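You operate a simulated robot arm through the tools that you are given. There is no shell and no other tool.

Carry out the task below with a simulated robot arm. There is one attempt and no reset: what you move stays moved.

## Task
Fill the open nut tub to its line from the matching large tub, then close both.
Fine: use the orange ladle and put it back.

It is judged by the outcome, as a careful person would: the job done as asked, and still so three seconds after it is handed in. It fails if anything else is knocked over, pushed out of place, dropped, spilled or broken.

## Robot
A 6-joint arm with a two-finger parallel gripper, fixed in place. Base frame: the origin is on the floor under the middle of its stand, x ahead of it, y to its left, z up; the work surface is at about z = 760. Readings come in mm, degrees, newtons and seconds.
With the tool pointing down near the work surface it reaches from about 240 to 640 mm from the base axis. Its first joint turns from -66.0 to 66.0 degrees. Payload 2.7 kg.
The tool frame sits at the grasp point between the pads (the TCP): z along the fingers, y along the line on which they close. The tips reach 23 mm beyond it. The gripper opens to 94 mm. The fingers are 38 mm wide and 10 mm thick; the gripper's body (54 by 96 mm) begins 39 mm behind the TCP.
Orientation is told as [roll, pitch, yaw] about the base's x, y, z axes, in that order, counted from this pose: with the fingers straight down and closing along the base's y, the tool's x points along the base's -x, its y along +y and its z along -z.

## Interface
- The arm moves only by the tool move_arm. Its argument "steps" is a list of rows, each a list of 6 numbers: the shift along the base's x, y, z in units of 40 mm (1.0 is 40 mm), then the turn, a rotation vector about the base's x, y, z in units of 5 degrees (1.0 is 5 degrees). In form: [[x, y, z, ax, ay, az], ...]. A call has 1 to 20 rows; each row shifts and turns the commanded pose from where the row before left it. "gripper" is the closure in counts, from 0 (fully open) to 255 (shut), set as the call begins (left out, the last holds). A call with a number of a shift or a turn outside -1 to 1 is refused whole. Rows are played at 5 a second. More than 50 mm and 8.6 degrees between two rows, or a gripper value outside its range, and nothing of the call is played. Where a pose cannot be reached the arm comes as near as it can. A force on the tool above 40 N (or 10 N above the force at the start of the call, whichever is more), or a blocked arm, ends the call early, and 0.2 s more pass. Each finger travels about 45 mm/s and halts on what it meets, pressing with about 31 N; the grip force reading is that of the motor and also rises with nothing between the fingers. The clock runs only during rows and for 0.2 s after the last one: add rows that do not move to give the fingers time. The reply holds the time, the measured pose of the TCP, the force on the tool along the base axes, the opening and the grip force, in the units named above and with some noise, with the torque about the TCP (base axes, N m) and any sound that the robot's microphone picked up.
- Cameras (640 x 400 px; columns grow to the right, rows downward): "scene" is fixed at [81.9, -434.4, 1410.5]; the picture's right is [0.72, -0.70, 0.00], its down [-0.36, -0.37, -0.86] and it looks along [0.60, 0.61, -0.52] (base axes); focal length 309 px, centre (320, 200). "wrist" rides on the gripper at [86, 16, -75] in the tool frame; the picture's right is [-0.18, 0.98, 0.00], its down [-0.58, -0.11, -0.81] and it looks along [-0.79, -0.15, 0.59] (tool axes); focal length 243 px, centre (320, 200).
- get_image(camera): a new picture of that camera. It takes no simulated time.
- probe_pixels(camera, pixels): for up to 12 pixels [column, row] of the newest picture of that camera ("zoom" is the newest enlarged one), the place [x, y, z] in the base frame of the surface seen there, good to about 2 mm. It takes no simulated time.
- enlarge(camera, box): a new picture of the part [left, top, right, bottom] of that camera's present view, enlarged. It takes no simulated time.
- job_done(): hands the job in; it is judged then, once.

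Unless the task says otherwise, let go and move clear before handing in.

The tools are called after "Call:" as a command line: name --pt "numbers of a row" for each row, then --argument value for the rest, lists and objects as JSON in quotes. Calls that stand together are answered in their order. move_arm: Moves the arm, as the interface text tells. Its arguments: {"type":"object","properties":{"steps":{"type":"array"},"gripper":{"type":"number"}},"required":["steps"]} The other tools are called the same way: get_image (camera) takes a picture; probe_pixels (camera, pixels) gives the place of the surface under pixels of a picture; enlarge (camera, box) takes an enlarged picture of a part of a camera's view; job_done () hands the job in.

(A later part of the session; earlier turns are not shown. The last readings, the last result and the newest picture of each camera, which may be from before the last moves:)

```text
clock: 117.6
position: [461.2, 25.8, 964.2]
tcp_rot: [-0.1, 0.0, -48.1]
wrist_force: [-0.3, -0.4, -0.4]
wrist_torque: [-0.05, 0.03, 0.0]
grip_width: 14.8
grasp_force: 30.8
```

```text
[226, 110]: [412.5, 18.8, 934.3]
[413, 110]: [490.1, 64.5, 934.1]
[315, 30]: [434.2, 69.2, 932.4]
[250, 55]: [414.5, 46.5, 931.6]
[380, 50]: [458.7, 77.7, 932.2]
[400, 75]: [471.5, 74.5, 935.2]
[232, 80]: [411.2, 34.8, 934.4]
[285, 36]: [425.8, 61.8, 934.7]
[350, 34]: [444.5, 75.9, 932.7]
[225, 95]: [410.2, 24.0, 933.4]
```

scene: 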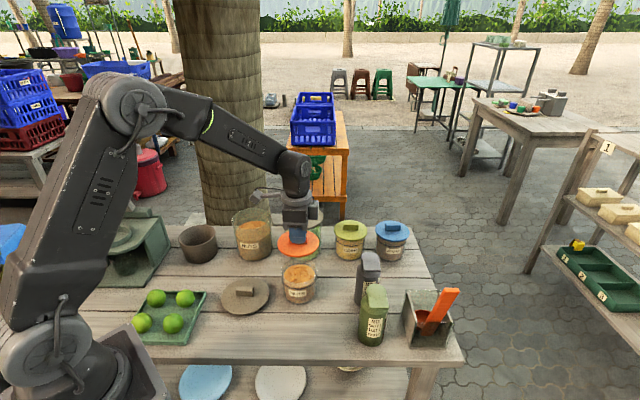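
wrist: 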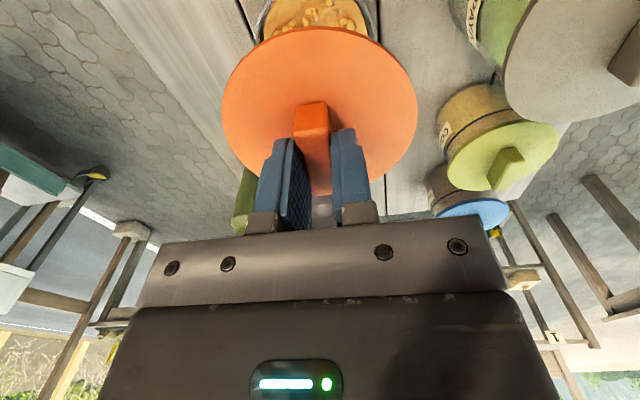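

The lid's centre is now at about (459.7,28.4), so it needs −3.9,−1.4 mm. Correcting, and lowering to just above the rim.

Call:
move_arm --pt "-0.098 -0.035 -0.3 0 0 0" --pt "0 0 -0.5 0 0 0" --pt "0 0 -0.5 0 0 0" --pt "0 0 -0.3 0 0 0" --pt "0 0 0 0 0 0" --pt "0 0 0 0 0 0" --gripper 255

Call:
get_image --camera "wrist"

Call:
enlarge --camera "scene" --box '[260, 220, 350, 310]'

Call:
probe_pixels --camera "wrist" --pixels '[[226, 110], [413, 110], [315, 30], [250, 55], [380, 50], [400, 75], [232, 80], [285, 36], [350, 34], [225, 95]]'

```text
clock: 119.0
position: [456.3, 23.9, 900.4]
tcp_rot: [-0.1, 0.0, -48.1]
wrist_force: [-0.3, 0.1, -0.6]
wrist_torque: [0.02, -0.01, -0.01]
grip_width: 14.9
grasp_force: 30.8
```

```text
taken
```

wrist: 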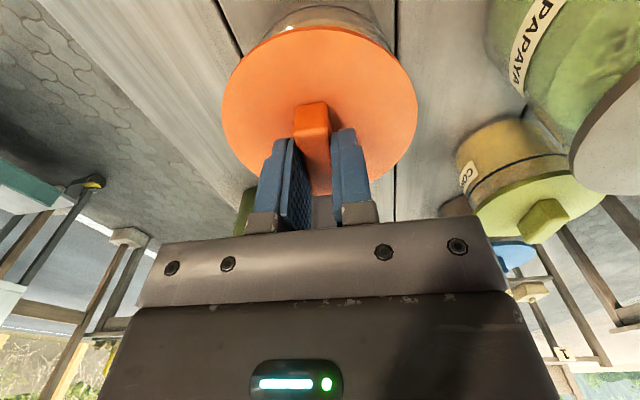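

```text
4.44 times, centred on (305, 265) of scene
```

zoom: 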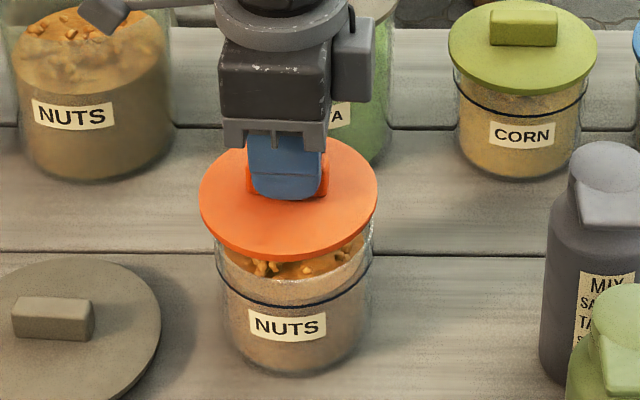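

```text
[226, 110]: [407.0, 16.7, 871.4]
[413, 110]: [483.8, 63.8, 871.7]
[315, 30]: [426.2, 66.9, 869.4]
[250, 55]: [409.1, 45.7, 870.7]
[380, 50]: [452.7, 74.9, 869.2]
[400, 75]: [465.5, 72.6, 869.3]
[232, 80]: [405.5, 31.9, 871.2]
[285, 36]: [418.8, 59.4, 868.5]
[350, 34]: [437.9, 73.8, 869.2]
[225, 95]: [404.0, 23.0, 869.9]
```

The lid is about 2 mm short along x (probes and the scene view agree). Correcting and lowering in small steps while watching the force.

Call:
move_arm --pt "0.055 -0.015 0 0 0 0" --pt "0 0 -0.15 0 0 0" --pt "0 0 0 0 0 0" --pt "0 0 0 0 0 0" --gripper 255

Call:
get_image --camera "wrist"

Call:
enlarge --camera "scene" --box '[270, 235, 330, 310]'

Call:
probe_pixels --camera "wrist" --pixels '[[226, 110], [413, 110], [315, 30], [250, 55], [380, 50], [400, 75], [232, 80], [285, 36], [350, 34], [225, 95]]'

```text
clock: 120.0
position: [458.0, 23.0, 893.2]
tcp_rot: [0.0, 0.0, -48.0]
wrist_force: [-0.4, -0.2, 0.2]
wrist_torque: [-0.01, 0.01, -0.03]
grip_width: 14.6
grasp_force: 31.1
```

```text
taken
```

wrist: 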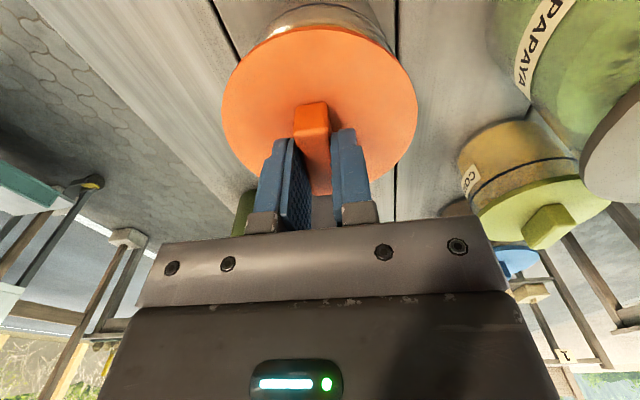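

```text
5.33 times, centred on (300, 272) of scene
```

zoom: 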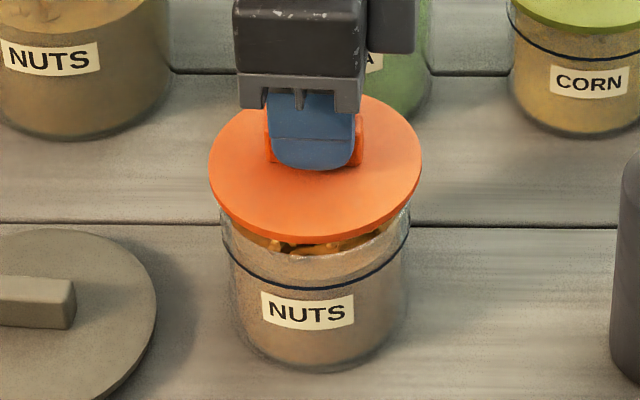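

```text
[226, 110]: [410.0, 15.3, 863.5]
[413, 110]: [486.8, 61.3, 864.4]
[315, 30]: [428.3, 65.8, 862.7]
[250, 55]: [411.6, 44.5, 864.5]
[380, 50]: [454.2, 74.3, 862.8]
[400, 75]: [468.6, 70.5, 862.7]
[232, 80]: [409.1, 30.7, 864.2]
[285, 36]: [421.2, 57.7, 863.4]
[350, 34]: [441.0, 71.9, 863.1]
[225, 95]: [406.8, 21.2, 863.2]
```

Lid and tub are aligned to about 1 mm, with the plate at 863.5 and 12 mm to go. Lowering slowly in 3 mm steps.

Call:
move_arm --pt "0.015 0.025 0 0 0 0" --pt "0 0 -0.075 0 0 0" --pt "0 0 -0.075 0 0 0" --pt "0 0 0 0 0 0" --gripper 255

Call:
enlarge --camera "scene" --box '[270, 235, 330, 310]'

```text
clock: 121.0
position: [460.3, 24.2, 886.2]
tcp_rot: [-0.1, 0.0, -48.1]
wrist_force: [0.7, 0.8, -0.2]
wrist_torque: [0.02, 0.02, 0.0]
grip_width: 14.7
grasp_force: 31.0
```

```text
5.33 times, centred on (300, 272) of scene
```

zoom: 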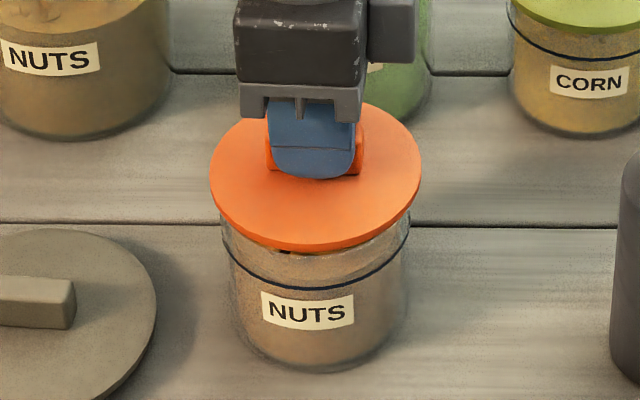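

No resistance at 886, so the plug is entering. Continuing down toward 880.

Call:
move_arm --pt "0 0 -0.06 0 0 0" --pt "0 0 -0.05 0 0 0" --pt "0 0 0 0 0 0" --gripper 255

Call:
get_image --camera "wrist"

Call:
probe_pixels --camera "wrist" --pixels '[[226, 110], [413, 110], [250, 55], [380, 50], [400, 75], [232, 80], [225, 95]]'

```text
clock: 121.8
position: [459.7, 23.8, 882.9]
tcp_rot: [-0.1, 0.1, -48.1]
wrist_force: [0.3, -0.6, -0.6]
wrist_torque: [0.0, 0.0, -0.01]
grip_width: 14.6
grasp_force: 30.4
```

```text
taken
```

wrist: 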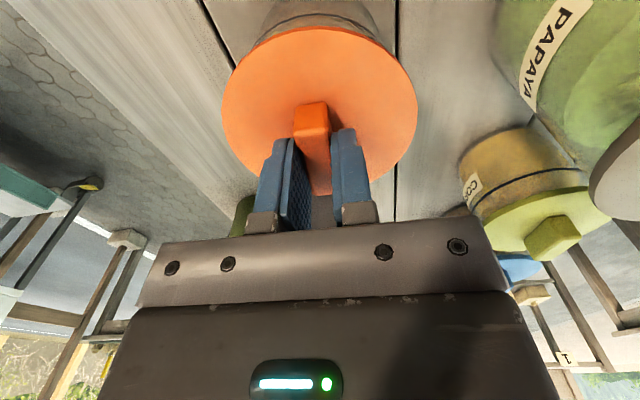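

```text
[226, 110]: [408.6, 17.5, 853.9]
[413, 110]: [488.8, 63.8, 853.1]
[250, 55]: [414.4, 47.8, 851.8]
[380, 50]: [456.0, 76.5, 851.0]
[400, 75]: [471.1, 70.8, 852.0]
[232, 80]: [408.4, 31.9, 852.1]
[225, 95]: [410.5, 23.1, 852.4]
```

The plate is at z≈852, nearly seated. Easing down to feel the rim.

Call:
move_arm --pt "0 0 -0.03 0 0 0" --pt "0 0 -0.03 0 0 0" --pt "0 0 0 0 0 0" --gripper 255

```text
clock: 122.6
position: [458.7, 24.8, 879.9]
tcp_rot: [-0.2, 0.1, -48.1]
wrist_force: [0.2, -0.1, -0.4]
wrist_torque: [0.01, 0.0, 0.0]
grip_width: 14.5
grasp_force: 30.5
```

Call:
move_arm --pt "0 0 -0.03 0 0 0" --pt "0 0 -0.03 0 0 0" --pt "0 0 0 0 0 0" --gripper 255

Call:
enlarge --camera "scene" --box '[270, 235, 330, 310]'

Call:
probe_pixels --camera "zoom" --pixels '[[250, 200], [380, 200], [320, 225], [320, 248], [320, 262], [230, 210], [410, 200]]'

```text
clock: 123.4
position: [458.4, 24.3, 878.9]
tcp_rot: [0.1, -0.1, -48.1]
wrist_force: [-8.4, -2.1, 20.5]
wrist_torque: [0.16, 0.32, 0.04]
grip_width: 14.8
grasp_force: 30.8
heard: snap
```

```text
5.33 times, centred on (300, 272) of scene
```

zoom: 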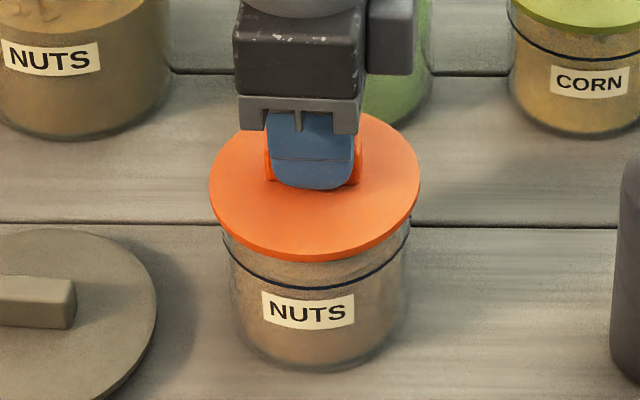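

```text
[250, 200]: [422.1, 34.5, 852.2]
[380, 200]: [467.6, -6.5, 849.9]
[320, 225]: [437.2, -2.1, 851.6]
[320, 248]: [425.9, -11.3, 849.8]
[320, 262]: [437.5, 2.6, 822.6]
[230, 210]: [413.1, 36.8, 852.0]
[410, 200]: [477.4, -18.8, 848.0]
```

A snap was heard with the plate at z≈851, matching the closed corn lid, so the small tub is closed. Releasing and rising.

Call:
move_arm --pt "0 0 0.02 0 0 0" --pt "0 0 0 0 0 0" --gripper 255

Call:
move_arm --pt "0 0 0 0 0 0" --pt "0 0 0 0 0 0" --pt "0 0 0 0 0 0" --pt "0 0 0 0 0 0" --pt "0 0 0 0 0 0" --pt "0 0 0 0 0 0" --gripper 0

Call:
move_arm --pt "0 0 0.3 0 0 0" --pt "0 0 0.8 0 0 0" --pt "0 0 0.9 0 0 0" --pt "0 0 0.9 0 0 0" --pt "0 0 0 0 0 0" --gripper 0

Call:
get_image --camera "scene"

Call:
get_image --camera "wrist"

Call:
enlarge --camera "scene" --box '[260, 235, 340, 310]'

```text
clock: 124.0
position: [458.9, 25.8, 880.2]
tcp_rot: [-0.1, 0.0, -48.1]
wrist_force: [-4.5, -3.8, 7.0]
wrist_torque: [-0.09, 0.11, -0.01]
grip_width: 14.7
grasp_force: 30.9
```

```text
clock: 125.4
position: [460.5, 25.9, 879.6]
tcp_rot: [-0.1, -0.1, -48.1]
wrist_force: [-0.6, -1.3, 0.3]
wrist_torque: [0.02, -0.03, 0.01]
grip_width: 93.9
grasp_force: 0.0
```

```text
clock: 126.6
position: [459.9, 24.7, 996.9]
tcp_rot: [-0.1, 0.0, -48.3]
wrist_force: [0.6, -1.0, 0.5]
wrist_torque: [0.0, 0.01, 0.0]
grip_width: 94.1
grasp_force: 0.1
```

```text
taken
```

scene: 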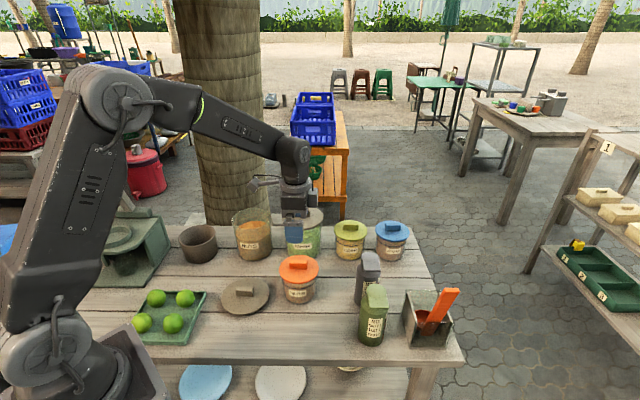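

```text
taken
```

wrist: 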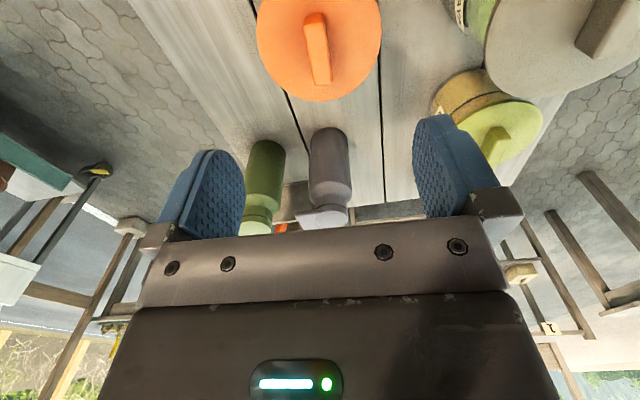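

```text
5.33 times, centred on (300, 272) of scene
```

zoom: 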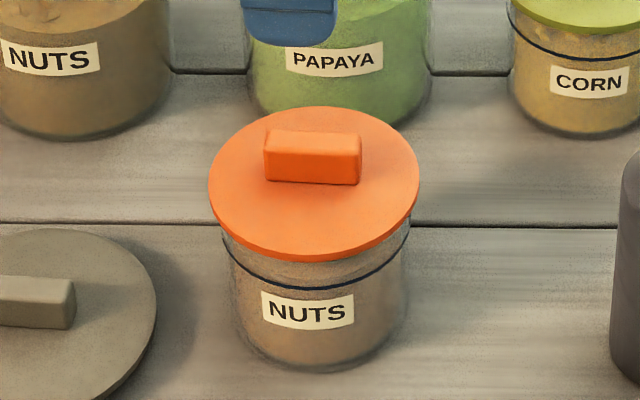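

The small tub is closed. Verifying that its lid is level and then going for the big lid.

Call:
probe_pixels --camera "zoom" --pixels '[[225, 190], [405, 180], [315, 115], [315, 240], [250, 145], [380, 140], [260, 225], [370, 222], [315, 200]]'

Call:
probe_pixels --camera "wrist" --pixels '[[262, 30], [376, 30], [318, 98], [280, 80], [355, 80], [345, 20], [290, 20]]'

```text
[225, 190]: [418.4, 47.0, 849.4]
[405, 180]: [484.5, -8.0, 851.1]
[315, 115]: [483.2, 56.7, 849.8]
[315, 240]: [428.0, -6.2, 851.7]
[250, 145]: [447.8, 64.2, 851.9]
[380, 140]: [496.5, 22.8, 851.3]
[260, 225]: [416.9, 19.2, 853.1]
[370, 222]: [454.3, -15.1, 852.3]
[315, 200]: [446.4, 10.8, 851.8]
```

```text
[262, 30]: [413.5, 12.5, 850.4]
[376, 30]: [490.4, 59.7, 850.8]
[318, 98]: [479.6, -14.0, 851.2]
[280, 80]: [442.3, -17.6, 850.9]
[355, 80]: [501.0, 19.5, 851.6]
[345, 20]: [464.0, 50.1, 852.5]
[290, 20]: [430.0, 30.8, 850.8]
```

The lid is flat at z≈851 all over. Moving above the parked big lid to measure its handle.

Call:
move_arm --pt "-0.5 0.36 0 0 0 -0.05" --pt "-0.6 0.44 0 0 0 -0.05" --pt "-0.7 0.5 0 0 0 0" --pt "-0.7 0.5 -0.3 0 0 0" --pt "-0.56 0.38 -0.3 0 0 0" --pt "0 0 0 0 0 0" --gripper 0

Call:
get_image --camera "wrist"

Call:
get_image --camera "scene"

```text
clock: 128.0
position: [334.9, 115.5, 970.7]
tcp_rot: [0.0, 0.0, -48.7]
wrist_force: [0.2, -0.4, -0.4]
wrist_torque: [0.01, 0.0, 0.02]
grip_width: 94.0
grasp_force: 0.1
```

```text
taken
```

wrist: 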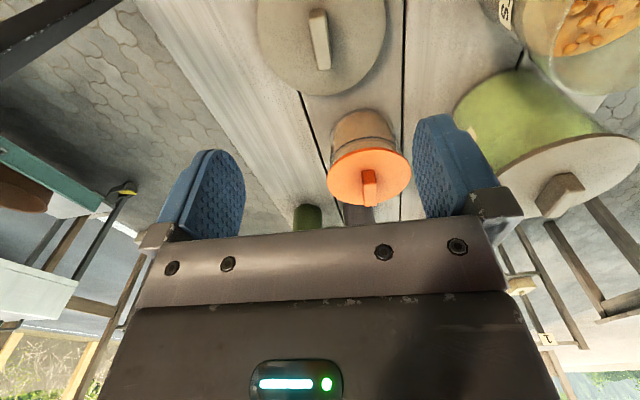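

```text
taken
```

scene: 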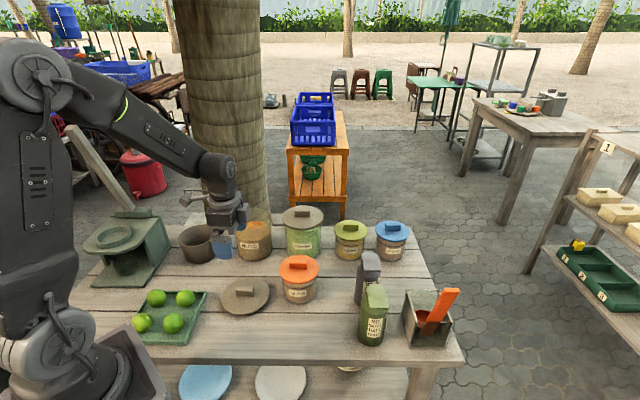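

Call:
probe_pixels --camera "wrist" --pixels '[[318, 15], [320, 30], [322, 45], [324, 60], [311, 25], [327, 25], [317, 66], [329, 66], [265, 40], [380, 40], [324, 90], [330, 50]]'

Call:
enlarge --camera "wrist" --box '[245, 0, 405, 110]'

```text
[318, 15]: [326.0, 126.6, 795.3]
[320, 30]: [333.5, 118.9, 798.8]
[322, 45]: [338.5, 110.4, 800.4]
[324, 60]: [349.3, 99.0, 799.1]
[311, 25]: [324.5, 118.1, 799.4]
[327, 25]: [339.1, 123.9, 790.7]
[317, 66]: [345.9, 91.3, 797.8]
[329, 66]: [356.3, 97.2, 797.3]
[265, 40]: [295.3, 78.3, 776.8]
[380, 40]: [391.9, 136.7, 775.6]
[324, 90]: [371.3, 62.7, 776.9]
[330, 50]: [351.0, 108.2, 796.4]
```

```text
3.64 times, centred on (325, 55) of wrist
```

zoom: 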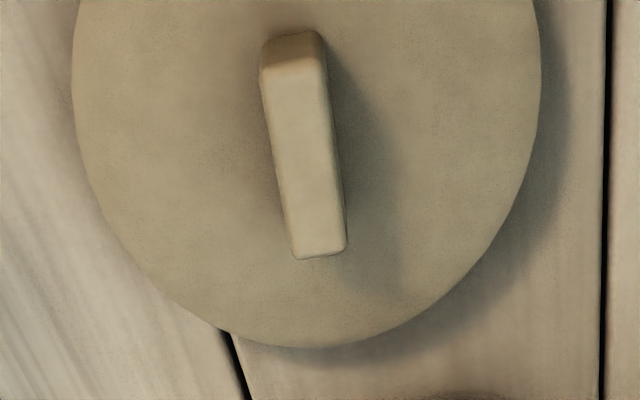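

The parked lid's handle is centred near (338.4,110.7), with the plate at z≈776.5. Descending over it.

Call:
move_arm --pt "0.085 -0.11 -0.8 0 0 -0.06" --pt "0 0 -0.9 0 0 0" --pt "0 0 -0.9 0 0 0" --pt "0 0 -0.9 0 0 0" --pt "0 0 -0.3 0 0 0" --pt "0 0 0 0 0 0" --pt "0 0 0 0 0 0" --gripper 0

Call:
get_image --camera "wrist"

```text
clock: 129.6
position: [341.6, 107.5, 820.2]
tcp_rot: [-0.1, -0.1, -48.9]
wrist_force: [-0.2, 0.5, 0.0]
wrist_torque: [0.02, -0.05, 0.02]
grip_width: 93.7
grasp_force: 0.1
```

```text
taken
```

wrist: 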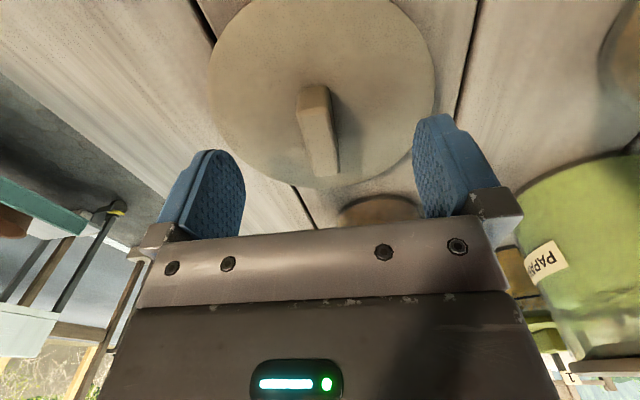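

The handle sits between the fingers; I'm about 4 mm along its axis, so I'll correct that, lower to z≈804 and grip.

Call:
move_arm --pt "-0.06 0.06 0 0 0 0" --pt "0 0 -0.25 0 0 0" --pt "0 0 -0.15 0 0 0" --pt "0 0 0 0 0 0" --gripper 0

Call:
move_arm --pt "0 0 0 0 0 0" --pt "0 0 0 0 0 0" --pt "0 0 0 0 0 0" --pt "0 0 0 0 0 0" --pt "0 0 0 0 0 0" --pt "0 0 0 0 0 0" --gripper 255

Call:
get_image --camera "wrist"

```text
clock: 130.6
position: [337.4, 110.4, 803.0]
tcp_rot: [-0.1, -0.1, -48.8]
wrist_force: [-0.1, -0.3, 0.1]
wrist_torque: [-0.02, 0.01, -0.01]
grip_width: 94.3
grasp_force: 0.1
```

```text
clock: 132.0
position: [337.7, 110.4, 804.5]
tcp_rot: [-0.2, 0.0, -48.9]
wrist_force: [-0.1, 0.1, 1.1]
wrist_torque: [0.03, -0.03, 0.01]
grip_width: 14.6
grasp_force: 31.3
```

```text
taken
```

wrist: 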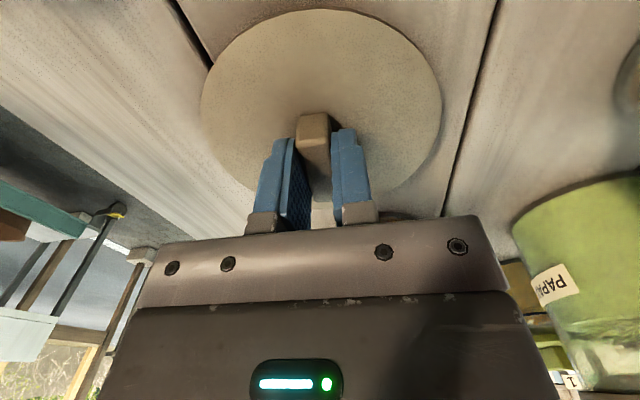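

Gripped at 14.6 mm. Lifting and carrying it back toward the large tub at a safe height.

Call:
move_arm --pt "0 0 0.2 0 0 0" --pt "0 0 0.6 0 0 0" --pt "0 0 0.9 0 0 0" --pt "0 0 0.9 0 0 0" --pt "0 0 0.9 0 0 0" --pt "0 0 0.9 0 0 0" --pt "0 0 0.6 0 0 0" --pt "0.5 0.56 0 0 0 0" --pt "0.65 0.73 0 0 0 0" --pt "0.65 0.73 0 0 0 0" --pt "0.65 0.73 0 0 0 0" --pt "0.5 0.56 0 0 0 0" --pt "0.3 0.34 0 0 0 0" --pt "0 0 0 0 0 0" --pt "0 0 0 0 0 0" --gripper 255

Call:
get_image --camera "wrist"

Call:
get_image --camera "scene"

Call:
enlarge --camera "wrist" --box '[190, 0, 450, 210]'

```text
clock: 135.2
position: [467.5, 255.2, 1006.2]
tcp_rot: [-0.1, 0.0, -49.0]
wrist_force: [-0.3, 0.2, -0.3]
wrist_torque: [-0.03, -0.01, 0.01]
grip_width: 14.7
grasp_force: 31.3
```

```text
taken
```

wrist: 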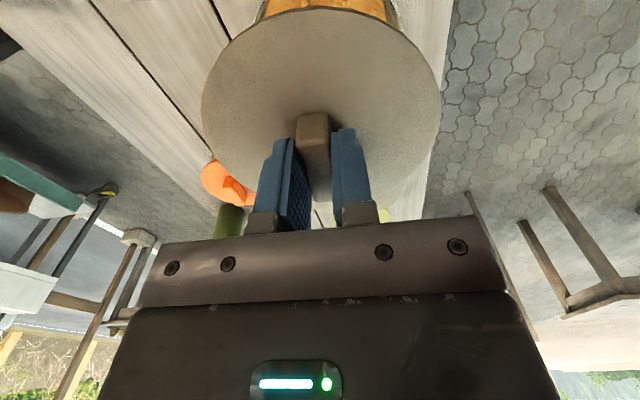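

```text
taken
```

scene: 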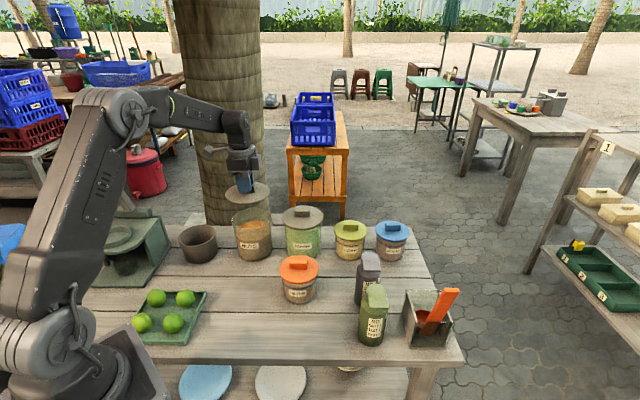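

```text
1.90 times, centred on (320, 105) of wrist
```

zoom: 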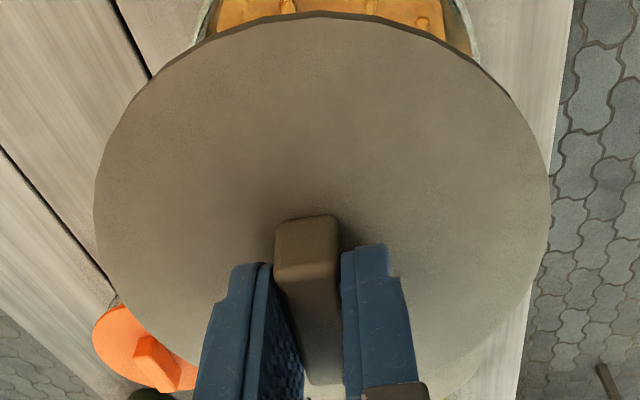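

The lid is above the large tub. I'll probe the lid's edge and the tub's wall to align the two precisely.

Call:
probe_pixels --camera "zoom" --pixels '[[100, 200], [543, 200], [155, 85], [320, 22], [485, 82], [112, 145], [530, 145], [110, 250], [538, 250], [240, 38], [400, 38], [140, 310]]'

Call:
probe_pixels --camera "scene" --pixels '[[237, 245], [241, 252], [246, 254], [252, 256], [258, 255], [263, 253], [268, 248], [270, 240], [236, 238], [254, 250], [247, 237], [262, 237]]'

Call:
enlarge --camera "scene" --box '[215, 170, 295, 270]'

```text
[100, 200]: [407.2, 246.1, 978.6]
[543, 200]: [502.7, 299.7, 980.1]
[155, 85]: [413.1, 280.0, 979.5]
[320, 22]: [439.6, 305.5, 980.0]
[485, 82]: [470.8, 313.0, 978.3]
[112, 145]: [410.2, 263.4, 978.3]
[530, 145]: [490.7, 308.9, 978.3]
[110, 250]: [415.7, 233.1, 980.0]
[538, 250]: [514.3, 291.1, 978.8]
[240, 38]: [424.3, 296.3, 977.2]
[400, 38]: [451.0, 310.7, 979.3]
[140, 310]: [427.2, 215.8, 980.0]
```

```text
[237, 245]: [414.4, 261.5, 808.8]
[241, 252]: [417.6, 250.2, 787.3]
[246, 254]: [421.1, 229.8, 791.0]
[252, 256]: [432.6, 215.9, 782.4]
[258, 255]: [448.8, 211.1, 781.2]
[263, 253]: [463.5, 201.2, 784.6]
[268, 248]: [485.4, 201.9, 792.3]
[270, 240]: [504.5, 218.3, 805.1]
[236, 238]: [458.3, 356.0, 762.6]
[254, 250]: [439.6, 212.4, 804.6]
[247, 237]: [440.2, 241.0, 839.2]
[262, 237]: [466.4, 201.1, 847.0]
```

```text
4.00 times, centred on (255, 220) of scene
```

zoom: 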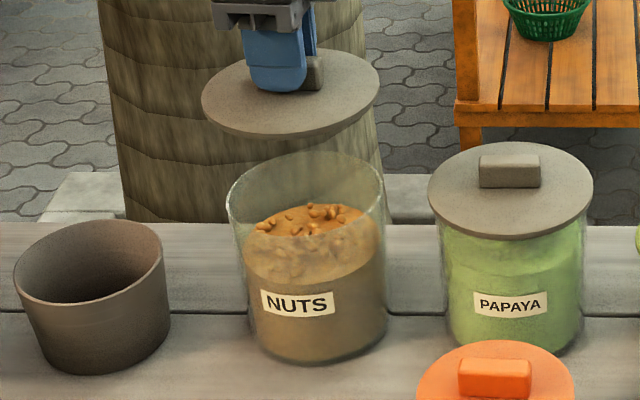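

The lid's centre is about (466.9,255.2) against the tub's (469,256.3), a gap of about 1.5–2 mm. Correcting and lowering to just above the rim.

Call:
move_arm --pt "0.04 0.035 -0.3 0 0 0" --pt "0 0 -0.5 0 0 0" --pt "0 0 -0.5 0 0 0" --pt "0 0 -0.25 0 0 0" --pt "0 0 0 0 0 0" --pt "0 0 0 0 0 0" --gripper 255

Call:
enlarge --camera "scene" --box '[215, 170, 295, 270]'

Call:
enlarge --camera "wrist" --box '[190, 0, 450, 210]'

Call:
probe_pixels --camera "zoom" --pixels '[[100, 200], [543, 200], [155, 85], [320, 22], [485, 82], [112, 145], [530, 145], [110, 250], [538, 250], [240, 38], [400, 38], [140, 310]]'

```text
clock: 136.6
position: [467.8, 257.8, 941.1]
tcp_rot: [0.0, 0.0, -48.9]
wrist_force: [-0.1, 0.0, 0.9]
wrist_torque: [-0.01, -0.01, -0.04]
grip_width: 14.7
grasp_force: 30.9
```

```text
4.00 times, centred on (255, 220) of scene
```

zoom: 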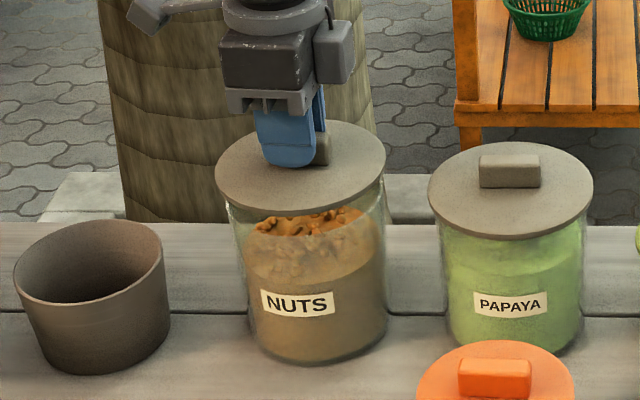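

```text
1.90 times, centred on (320, 105) of wrist
```

zoom: 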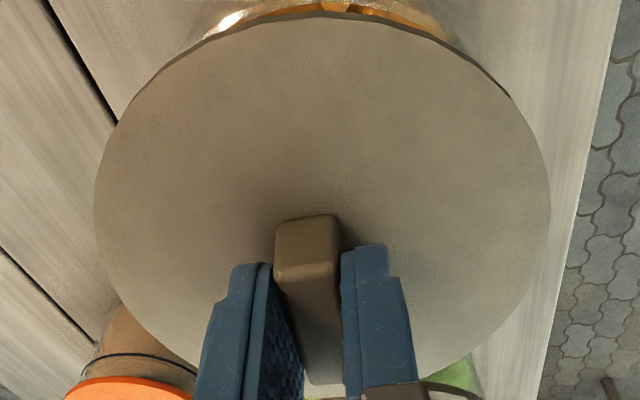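

```text
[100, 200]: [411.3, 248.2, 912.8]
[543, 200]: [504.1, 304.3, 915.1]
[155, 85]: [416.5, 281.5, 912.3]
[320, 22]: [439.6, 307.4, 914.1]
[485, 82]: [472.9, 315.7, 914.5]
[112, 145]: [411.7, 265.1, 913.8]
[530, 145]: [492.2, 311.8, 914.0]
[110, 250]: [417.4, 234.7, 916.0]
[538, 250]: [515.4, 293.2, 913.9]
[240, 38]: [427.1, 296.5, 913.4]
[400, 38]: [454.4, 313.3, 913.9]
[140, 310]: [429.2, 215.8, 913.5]
```

The lid centre is now about (469,257), within 1 mm. Lowering further: 20 mm remain, with the last part in small steps.

Call:
move_arm --pt "0.015 -0.02 -0.1 0 0 0" --pt "0 0 -0.1 0 0 0" --pt "0 0 -0.1 0 0 0" --pt "0 0 0 0 0 0" --gripper 255

Call:
enlarge --camera "scene" --box '[215, 170, 295, 270]'

```text
clock: 137.6
position: [470.5, 256.1, 929.0]
tcp_rot: [0.0, 0.1, -48.9]
wrist_force: [0.3, -0.6, -0.6]
wrist_torque: [0.0, 0.04, 0.01]
grip_width: 14.9
grasp_force: 30.6
```

```text
4.00 times, centred on (255, 220) of scene
```

zoom: 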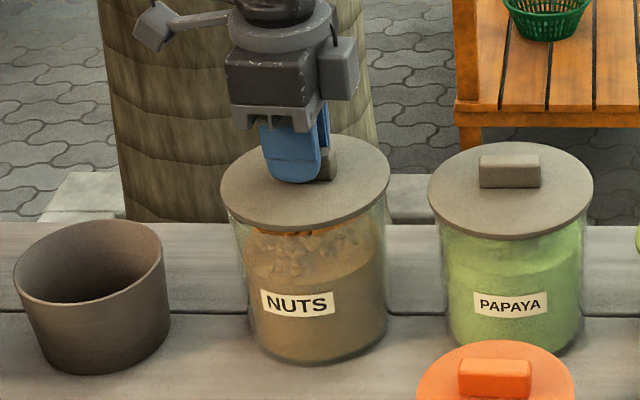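

No contact at 929 and the lid is centred over the rim (zoom columns 221–390 against the tub's 227–386). Continuing.

Call:
move_arm --pt "0 0 -0.06 0 0 0" --pt "0 0 -0.05 0 0 0" --pt "0 0 -0.04 0 0 0" --pt "0 0 0 0 0 0" --gripper 255

```text
clock: 138.6
position: [469.0, 256.3, 923.5]
tcp_rot: [-0.1, 0.0, -48.9]
wrist_force: [0.0, -0.3, -0.6]
wrist_torque: [0.0, -0.02, -0.01]
grip_width: 14.6
grasp_force: 31.1
```

Call:
move_arm --pt "0 0 -0.03 0 0 0" --pt "0 0 -0.03 0 0 0" --pt "0 0 0 0 0 0" --gripper 255

Call:
enlarge --camera "scene" --box '[215, 180, 295, 270]'

```text
clock: 139.4
position: [469.8, 256.5, 920.0]
tcp_rot: [-0.1, 0.0, -48.8]
wrist_force: [0.2, 0.6, -0.4]
wrist_torque: [0.02, 0.0, 0.0]
grip_width: 14.9
grasp_force: 31.0
```

```text
4.44 times, centred on (255, 225) of scene
```

zoom: 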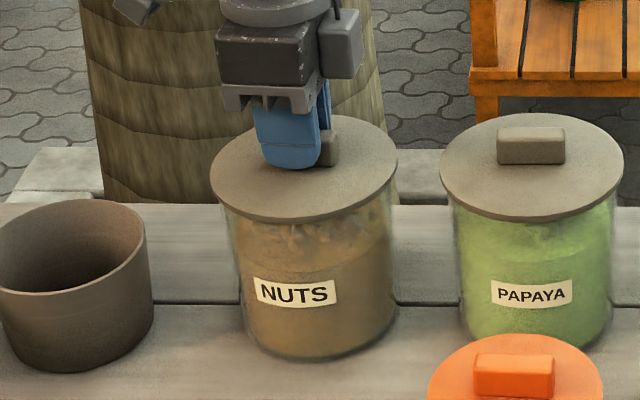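

The lid looks nearly seated at TCP 920 but there is no force or snap yet. Easing down a little more.

Call:
move_arm --pt "0 0 -0.025 0 0 0" --pt "0 0 -0.025 0 0 0" --pt "0 0 0 0 0 0" --gripper 255

```text
clock: 140.2
position: [470.4, 257.4, 921.1]
tcp_rot: [0.1, -0.1, -48.7]
wrist_force: [-2.6, 1.9, 13.3]
wrist_torque: [0.03, 0.12, 0.0]
grip_width: 14.9
grasp_force: 30.5
```

Contact of 13 N; the small lid snapped at about 20 N, so I'll press slightly more.

Call:
move_arm --pt "0 0 -0.02 0 0 0" --pt "0 0 0 0 0 0" --gripper 255

Call:
get_image --camera "scene"

Call:
probe_pixels --camera "scene" --pixels '[[240, 222], [264, 222], [251, 230], [236, 216], [267, 216], [303, 226], [290, 222], [316, 222]]'

```text
clock: 140.8
position: [468.8, 258.2, 920.2]
tcp_rot: [0.1, -0.1, -48.8]
wrist_force: [-3.9, 1.8, 27.1]
wrist_torque: [0.15, 0.29, -0.02]
grip_width: 14.8
grasp_force: 30.8
```

```text
taken
```

scene: 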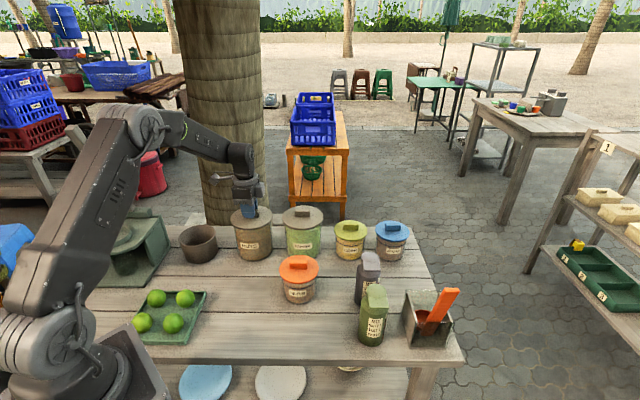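

```text
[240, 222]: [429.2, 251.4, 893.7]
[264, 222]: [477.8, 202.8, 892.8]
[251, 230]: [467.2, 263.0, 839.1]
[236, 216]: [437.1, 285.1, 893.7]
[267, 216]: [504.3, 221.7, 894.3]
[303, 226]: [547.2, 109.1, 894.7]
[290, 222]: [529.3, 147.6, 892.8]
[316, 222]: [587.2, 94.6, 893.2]
```

The plate is at z≈893.5, same as the papaya lid, and pressed at 27 N, but no snap was heard. Pressing a touch more, still under the limit.

Call:
move_arm --pt "0 0 -0.012 0 0 0" --pt "0 0 0 0 0 0" --pt "0 0 0 0 0 0" --gripper 255

```text
clock: 141.6
position: [470.7, 257.3, 919.9]
tcp_rot: [0.3, -0.1, -48.8]
wrist_force: [-3.0, 3.6, 28.5]
wrist_torque: [-0.02, 0.14, 0.04]
grip_width: 14.7
grasp_force: 31.2
```

Now 28.5 N and still no snap. Looking closely at the seam and centring compared with the papaya tub.

Call:
enlarge --camera "scene" --box '[225, 200, 281, 240]'

Call:
enlarge --camera "scene" --box '[276, 198, 332, 238]'

Call:
get_image --camera "wrist"

```text
10.00 times, centred on (253, 220) of scene
```

zoom: 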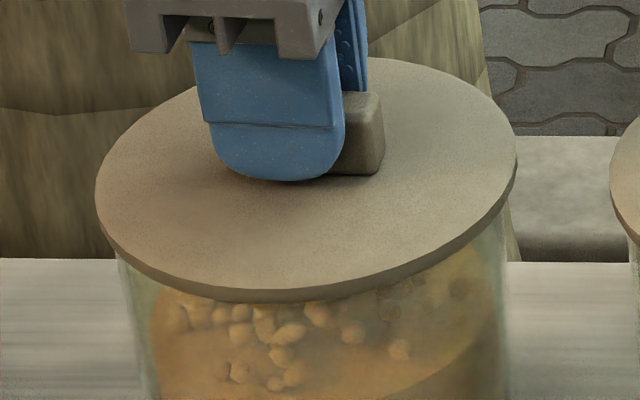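

```text
10.00 times, centred on (304, 218) of scene
```

zoom: 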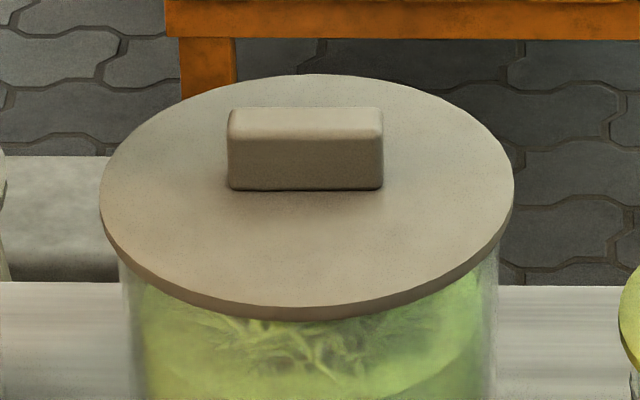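

```text
taken
```

wrist: 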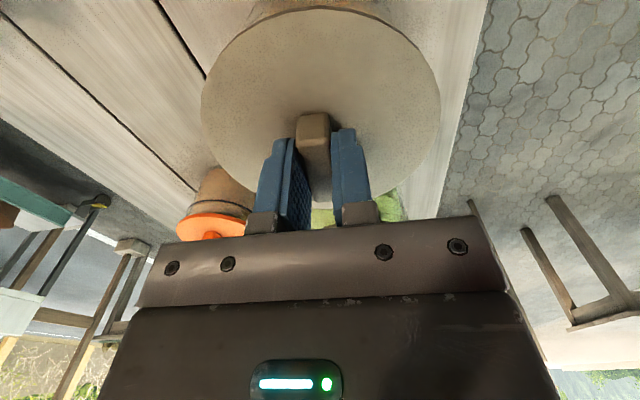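

The lid looks flat, but relative to the first close-up it sits slightly off (about 2 mm toward −y). Comparing the tub's present position with the original view.

Call:
enlarge --camera "scene" --box '[220, 195, 420, 320]'

Call:
enlarge --camera "scene" --box '[225, 200, 281, 235]'

```text
3.20 times, centred on (320, 258) of scene
```

zoom: 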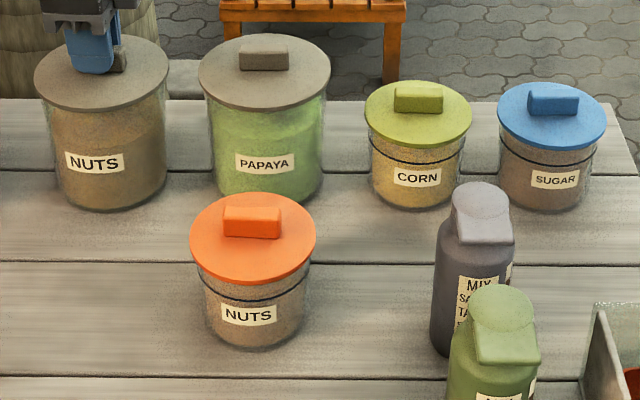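

```text
11.43 times, centred on (253, 218) of scene
```

zoom: 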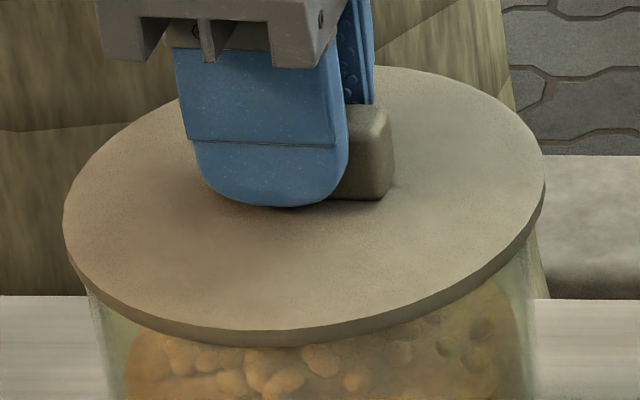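

The tub itself hasn't moved, but the lid is about 3 mm toward −y from its original seat. I'll ease the pressure, nudge it +y and press again.

Call:
move_arm --pt "0 0 0.06 0 0 0" --pt "0.008 0.04 0 0 0 0" --pt "0.008 0.03 0 0 0 0" --pt "0 0 0 0 0 0" --gripper 255

Call:
enlarge --camera "scene" --box '[225, 200, 281, 235]'

```text
clock: 142.6
position: [470.5, 258.8, 920.1]
tcp_rot: [-0.2, -0.1, -48.9]
wrist_force: [0.3, -7.5, 17.9]
wrist_torque: [-0.24, -0.11, -0.08]
grip_width: 14.8
grasp_force: 31.1
```

```text
11.43 times, centred on (253, 218) of scene
```

zoom: 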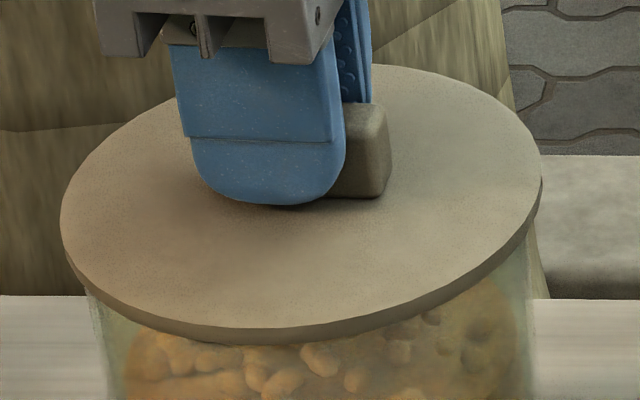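

The lid moved partway with some friction. Easing the load further, nudging another ~2 mm, then pressing.

Call:
move_arm --pt "0 0 0.05 0 0 0" --pt "0.01 0.03 0 0 0 0" --pt "0 0.02 0 0 0 0" --pt "0 0 0 0 0 0" --gripper 255

Call:
enlarge --camera "scene" --box '[225, 200, 281, 235]'

```text
clock: 143.6
position: [470.1, 261.0, 921.2]
tcp_rot: [-0.2, 0.0, -48.9]
wrist_force: [0.2, -0.2, -0.4]
wrist_torque: [-0.01, -0.03, -0.04]
grip_width: 14.8
grasp_force: 31.2
```

```text
11.43 times, centred on (253, 218) of scene
```

zoom: 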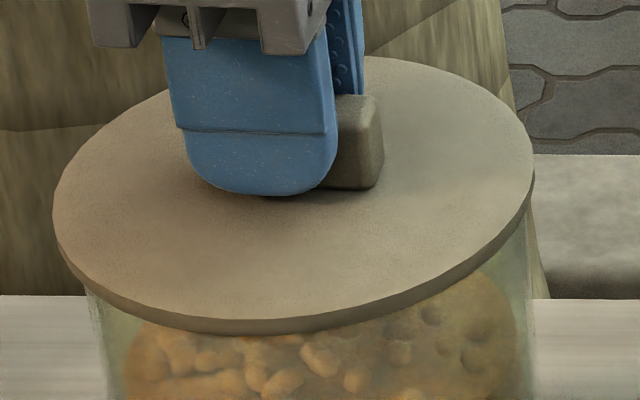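

The lid now matches its original outline (left 53, right 535 in the zoom) and is free of load. Pressing down again.

Call:
move_arm --pt "0 0 -0.03 0 0 0" --pt "0 0 -0.03 0 0 0" --pt "0 0 -0.02 0 0 0" --pt "0 0 0 0 0 0" --gripper 255

```text
clock: 144.6
position: [470.4, 260.8, 919.0]
tcp_rot: [0.0, -0.1, -48.9]
wrist_force: [-2.8, -2.0, 7.9]
wrist_torque: [0.04, 0.16, 0.06]
grip_width: 14.8
grasp_force: 31.5
```

Call:
move_arm --pt "0 0 -0.02 0 0 0" --pt "0 0 -0.02 0 0 0" --pt "0 0 0 0 0 0" --gripper 255

Call:
enlarge --camera "scene" --box '[225, 200, 281, 235]'

```text
clock: 145.4
position: [471.1, 260.6, 918.4]
tcp_rot: [0.3, -0.1, -48.9]
wrist_force: [0.0, -6.3, 23.4]
wrist_torque: [0.0, 0.21, 0.03]
grip_width: 14.7
grasp_force: 30.6
```

```text
11.43 times, centred on (253, 218) of scene
```

zoom: 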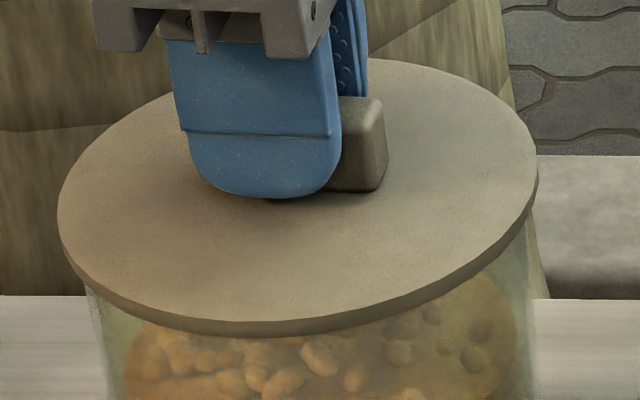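

Pressed at 23 N with no snap yet. Probing the same plate points as in the first close-up to compare heights.

Call:
probe_pixels --camera "zoom" --pixels '[[300, 300], [130, 200], [480, 200], [430, 80], [120, 260], [400, 280], [220, 310], [500, 150], [90, 190], [300, 330], [420, 300], [150, 310]]'

```text
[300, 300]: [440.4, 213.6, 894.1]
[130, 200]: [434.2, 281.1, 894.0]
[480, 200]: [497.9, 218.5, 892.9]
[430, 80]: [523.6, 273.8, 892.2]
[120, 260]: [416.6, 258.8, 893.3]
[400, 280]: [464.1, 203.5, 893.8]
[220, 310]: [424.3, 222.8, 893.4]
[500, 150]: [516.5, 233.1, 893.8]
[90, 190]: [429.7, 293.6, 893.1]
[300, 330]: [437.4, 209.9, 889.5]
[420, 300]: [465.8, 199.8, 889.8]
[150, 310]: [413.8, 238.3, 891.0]
```

The plate is flat at 893.5, the same height as when it was closed. I'll press a bit harder (still below 40 N) to be sure the latch engages.

Call:
move_arm --pt "0 0 -0.02 0 0 0" --pt "0 0 -0.01 0 0 0" --pt "0 0 0 0 0 0" --gripper 255

```text
clock: 146.2
position: [471.2, 261.0, 919.8]
tcp_rot: [0.4, -0.2, -48.9]
wrist_force: [4.3, -8.4, 31.7]
wrist_torque: [-0.25, 0.04, 0.06]
grip_width: 14.8
grasp_force: 30.4
```

Still no snap at 32 N. Pressing gradually a bit further, within the force limit.

Call:
move_arm --pt "-0.01 -0.01 -0.02 0 0 0" --pt "0 0 -0.015 0 0 0" --pt "0 0 0 0 0 0" --gripper 255

Call:
enlarge --camera "scene" --box '[225, 200, 281, 235]'

```text
clock: 147.0
position: [471.0, 260.9, 919.3]
tcp_rot: [0.6, -0.1, -48.8]
wrist_force: [2.9, -4.6, 38.4]
wrist_torque: [-0.25, 0.21, 0.0]
grip_width: 15.1
grasp_force: 31.0
```

```text
11.43 times, centred on (253, 218) of scene
```

zoom: 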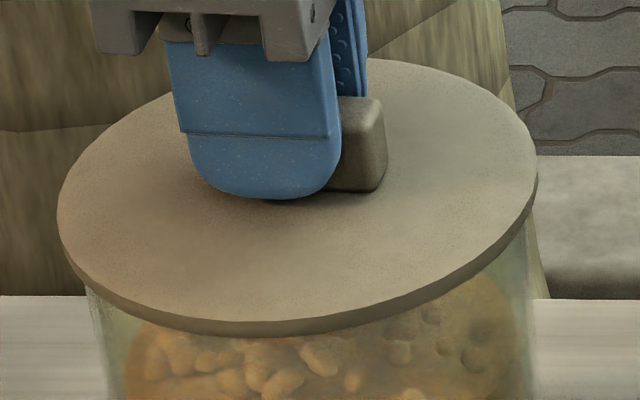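

At 38 N there's still no sound, though the lid sits flat. I'll relax the push and gently pull a little to feel whether it is already latched.

Call:
move_arm --pt "0 0 0.05 0 0 0" --pt "0 0 0.05 0 0 0" --pt "0 0 0 0 0 0" --gripper 255

```text
clock: 147.8
position: [470.4, 261.5, 919.2]
tcp_rot: [0.1, 0.0, -48.9]
wrist_force: [6.1, 4.5, 16.5]
wrist_torque: [-0.1, -0.26, 0.18]
grip_width: 14.7
grasp_force: 31.0
```

Call:
move_arm --pt "0 0 0.05 0 0 0" --pt "0 0 0 0 0 0" --pt "0 0 0 0 0 0" --gripper 255

Call:
enlarge --camera "scene" --box '[225, 200, 281, 235]'

```text
clock: 148.6
position: [469.0, 260.4, 919.9]
tcp_rot: [-0.2, 0.1, -49.0]
wrist_force: [3.1, 1.7, 6.8]
wrist_torque: [0.11, -0.13, 0.0]
grip_width: 14.8
grasp_force: 31.0
```

```text
11.43 times, centred on (253, 218) of scene
```

zoom: 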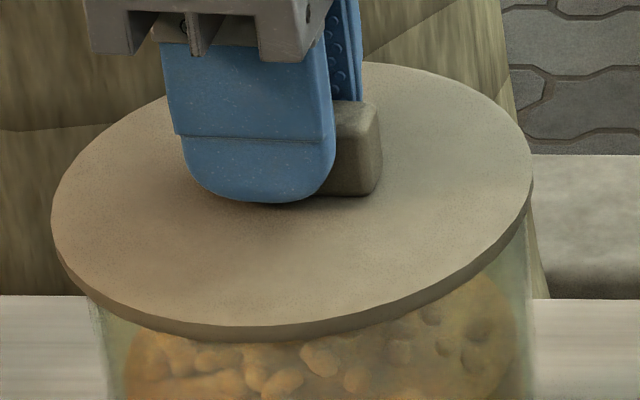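

The lid follows small arm deflections of about 1 mm while I hold it. I'll let go so it can settle freely on the rim, then check it.

Call:
move_arm --pt "0 0 0 0 0 0" --pt "0 0 0 0 0 0" --pt "0 0 0 0 0 0" --pt "0 0 0 0 0 0" --pt "0 0 0 0 0 0" --pt "0 0 0 0 0 0" --gripper 0

Call:
move_arm --pt "0 0 0.3 0 0 0" --pt "0 0 0.8 0 0 0" --pt "0 0 0.8 0 0 0" --pt "0 0 0 0 0 0" --gripper 0

Call:
enlarge --camera "scene" --box '[225, 200, 281, 235]'

Call:
probe_pixels --camera "zoom" --pixels '[[300, 300], [130, 200], [480, 200], [430, 80], [120, 260], [400, 280], [220, 310], [500, 150], [90, 190], [300, 140], [220, 130], [380, 130]]'

Call:
get_image --camera "wrist"

```text
clock: 150.0
position: [470.1, 260.9, 920.4]
tcp_rot: [-0.1, 0.0, -49.0]
wrist_force: [-1.0, 0.0, -0.3]
wrist_torque: [0.0, -0.01, 0.02]
grip_width: 94.2
grasp_force: 0.1
heard: snap
```

```text
clock: 151.0
position: [468.9, 261.7, 997.5]
tcp_rot: [0.0, 0.0, -49.0]
wrist_force: [-0.8, 0.6, -0.5]
wrist_torque: [0.01, 0.0, -0.02]
grip_width: 93.9
grasp_force: 0.1
```

```text
11.43 times, centred on (253, 218) of scene
```

zoom: 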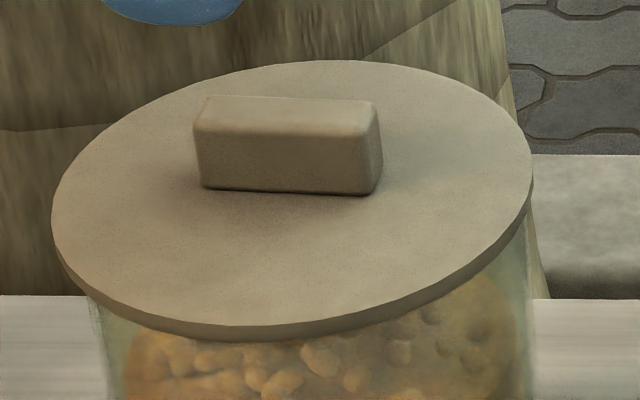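

```text
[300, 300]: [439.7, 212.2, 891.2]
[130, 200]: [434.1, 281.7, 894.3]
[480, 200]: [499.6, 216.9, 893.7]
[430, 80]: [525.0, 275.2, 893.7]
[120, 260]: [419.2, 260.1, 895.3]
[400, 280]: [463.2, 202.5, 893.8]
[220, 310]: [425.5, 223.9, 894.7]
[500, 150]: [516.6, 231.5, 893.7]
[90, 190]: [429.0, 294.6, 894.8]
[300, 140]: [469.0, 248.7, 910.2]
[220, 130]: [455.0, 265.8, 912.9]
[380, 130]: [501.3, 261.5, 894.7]
```

```text
taken
```

wrist: 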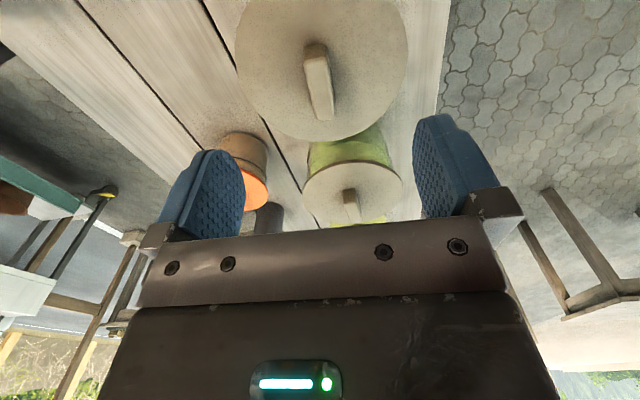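

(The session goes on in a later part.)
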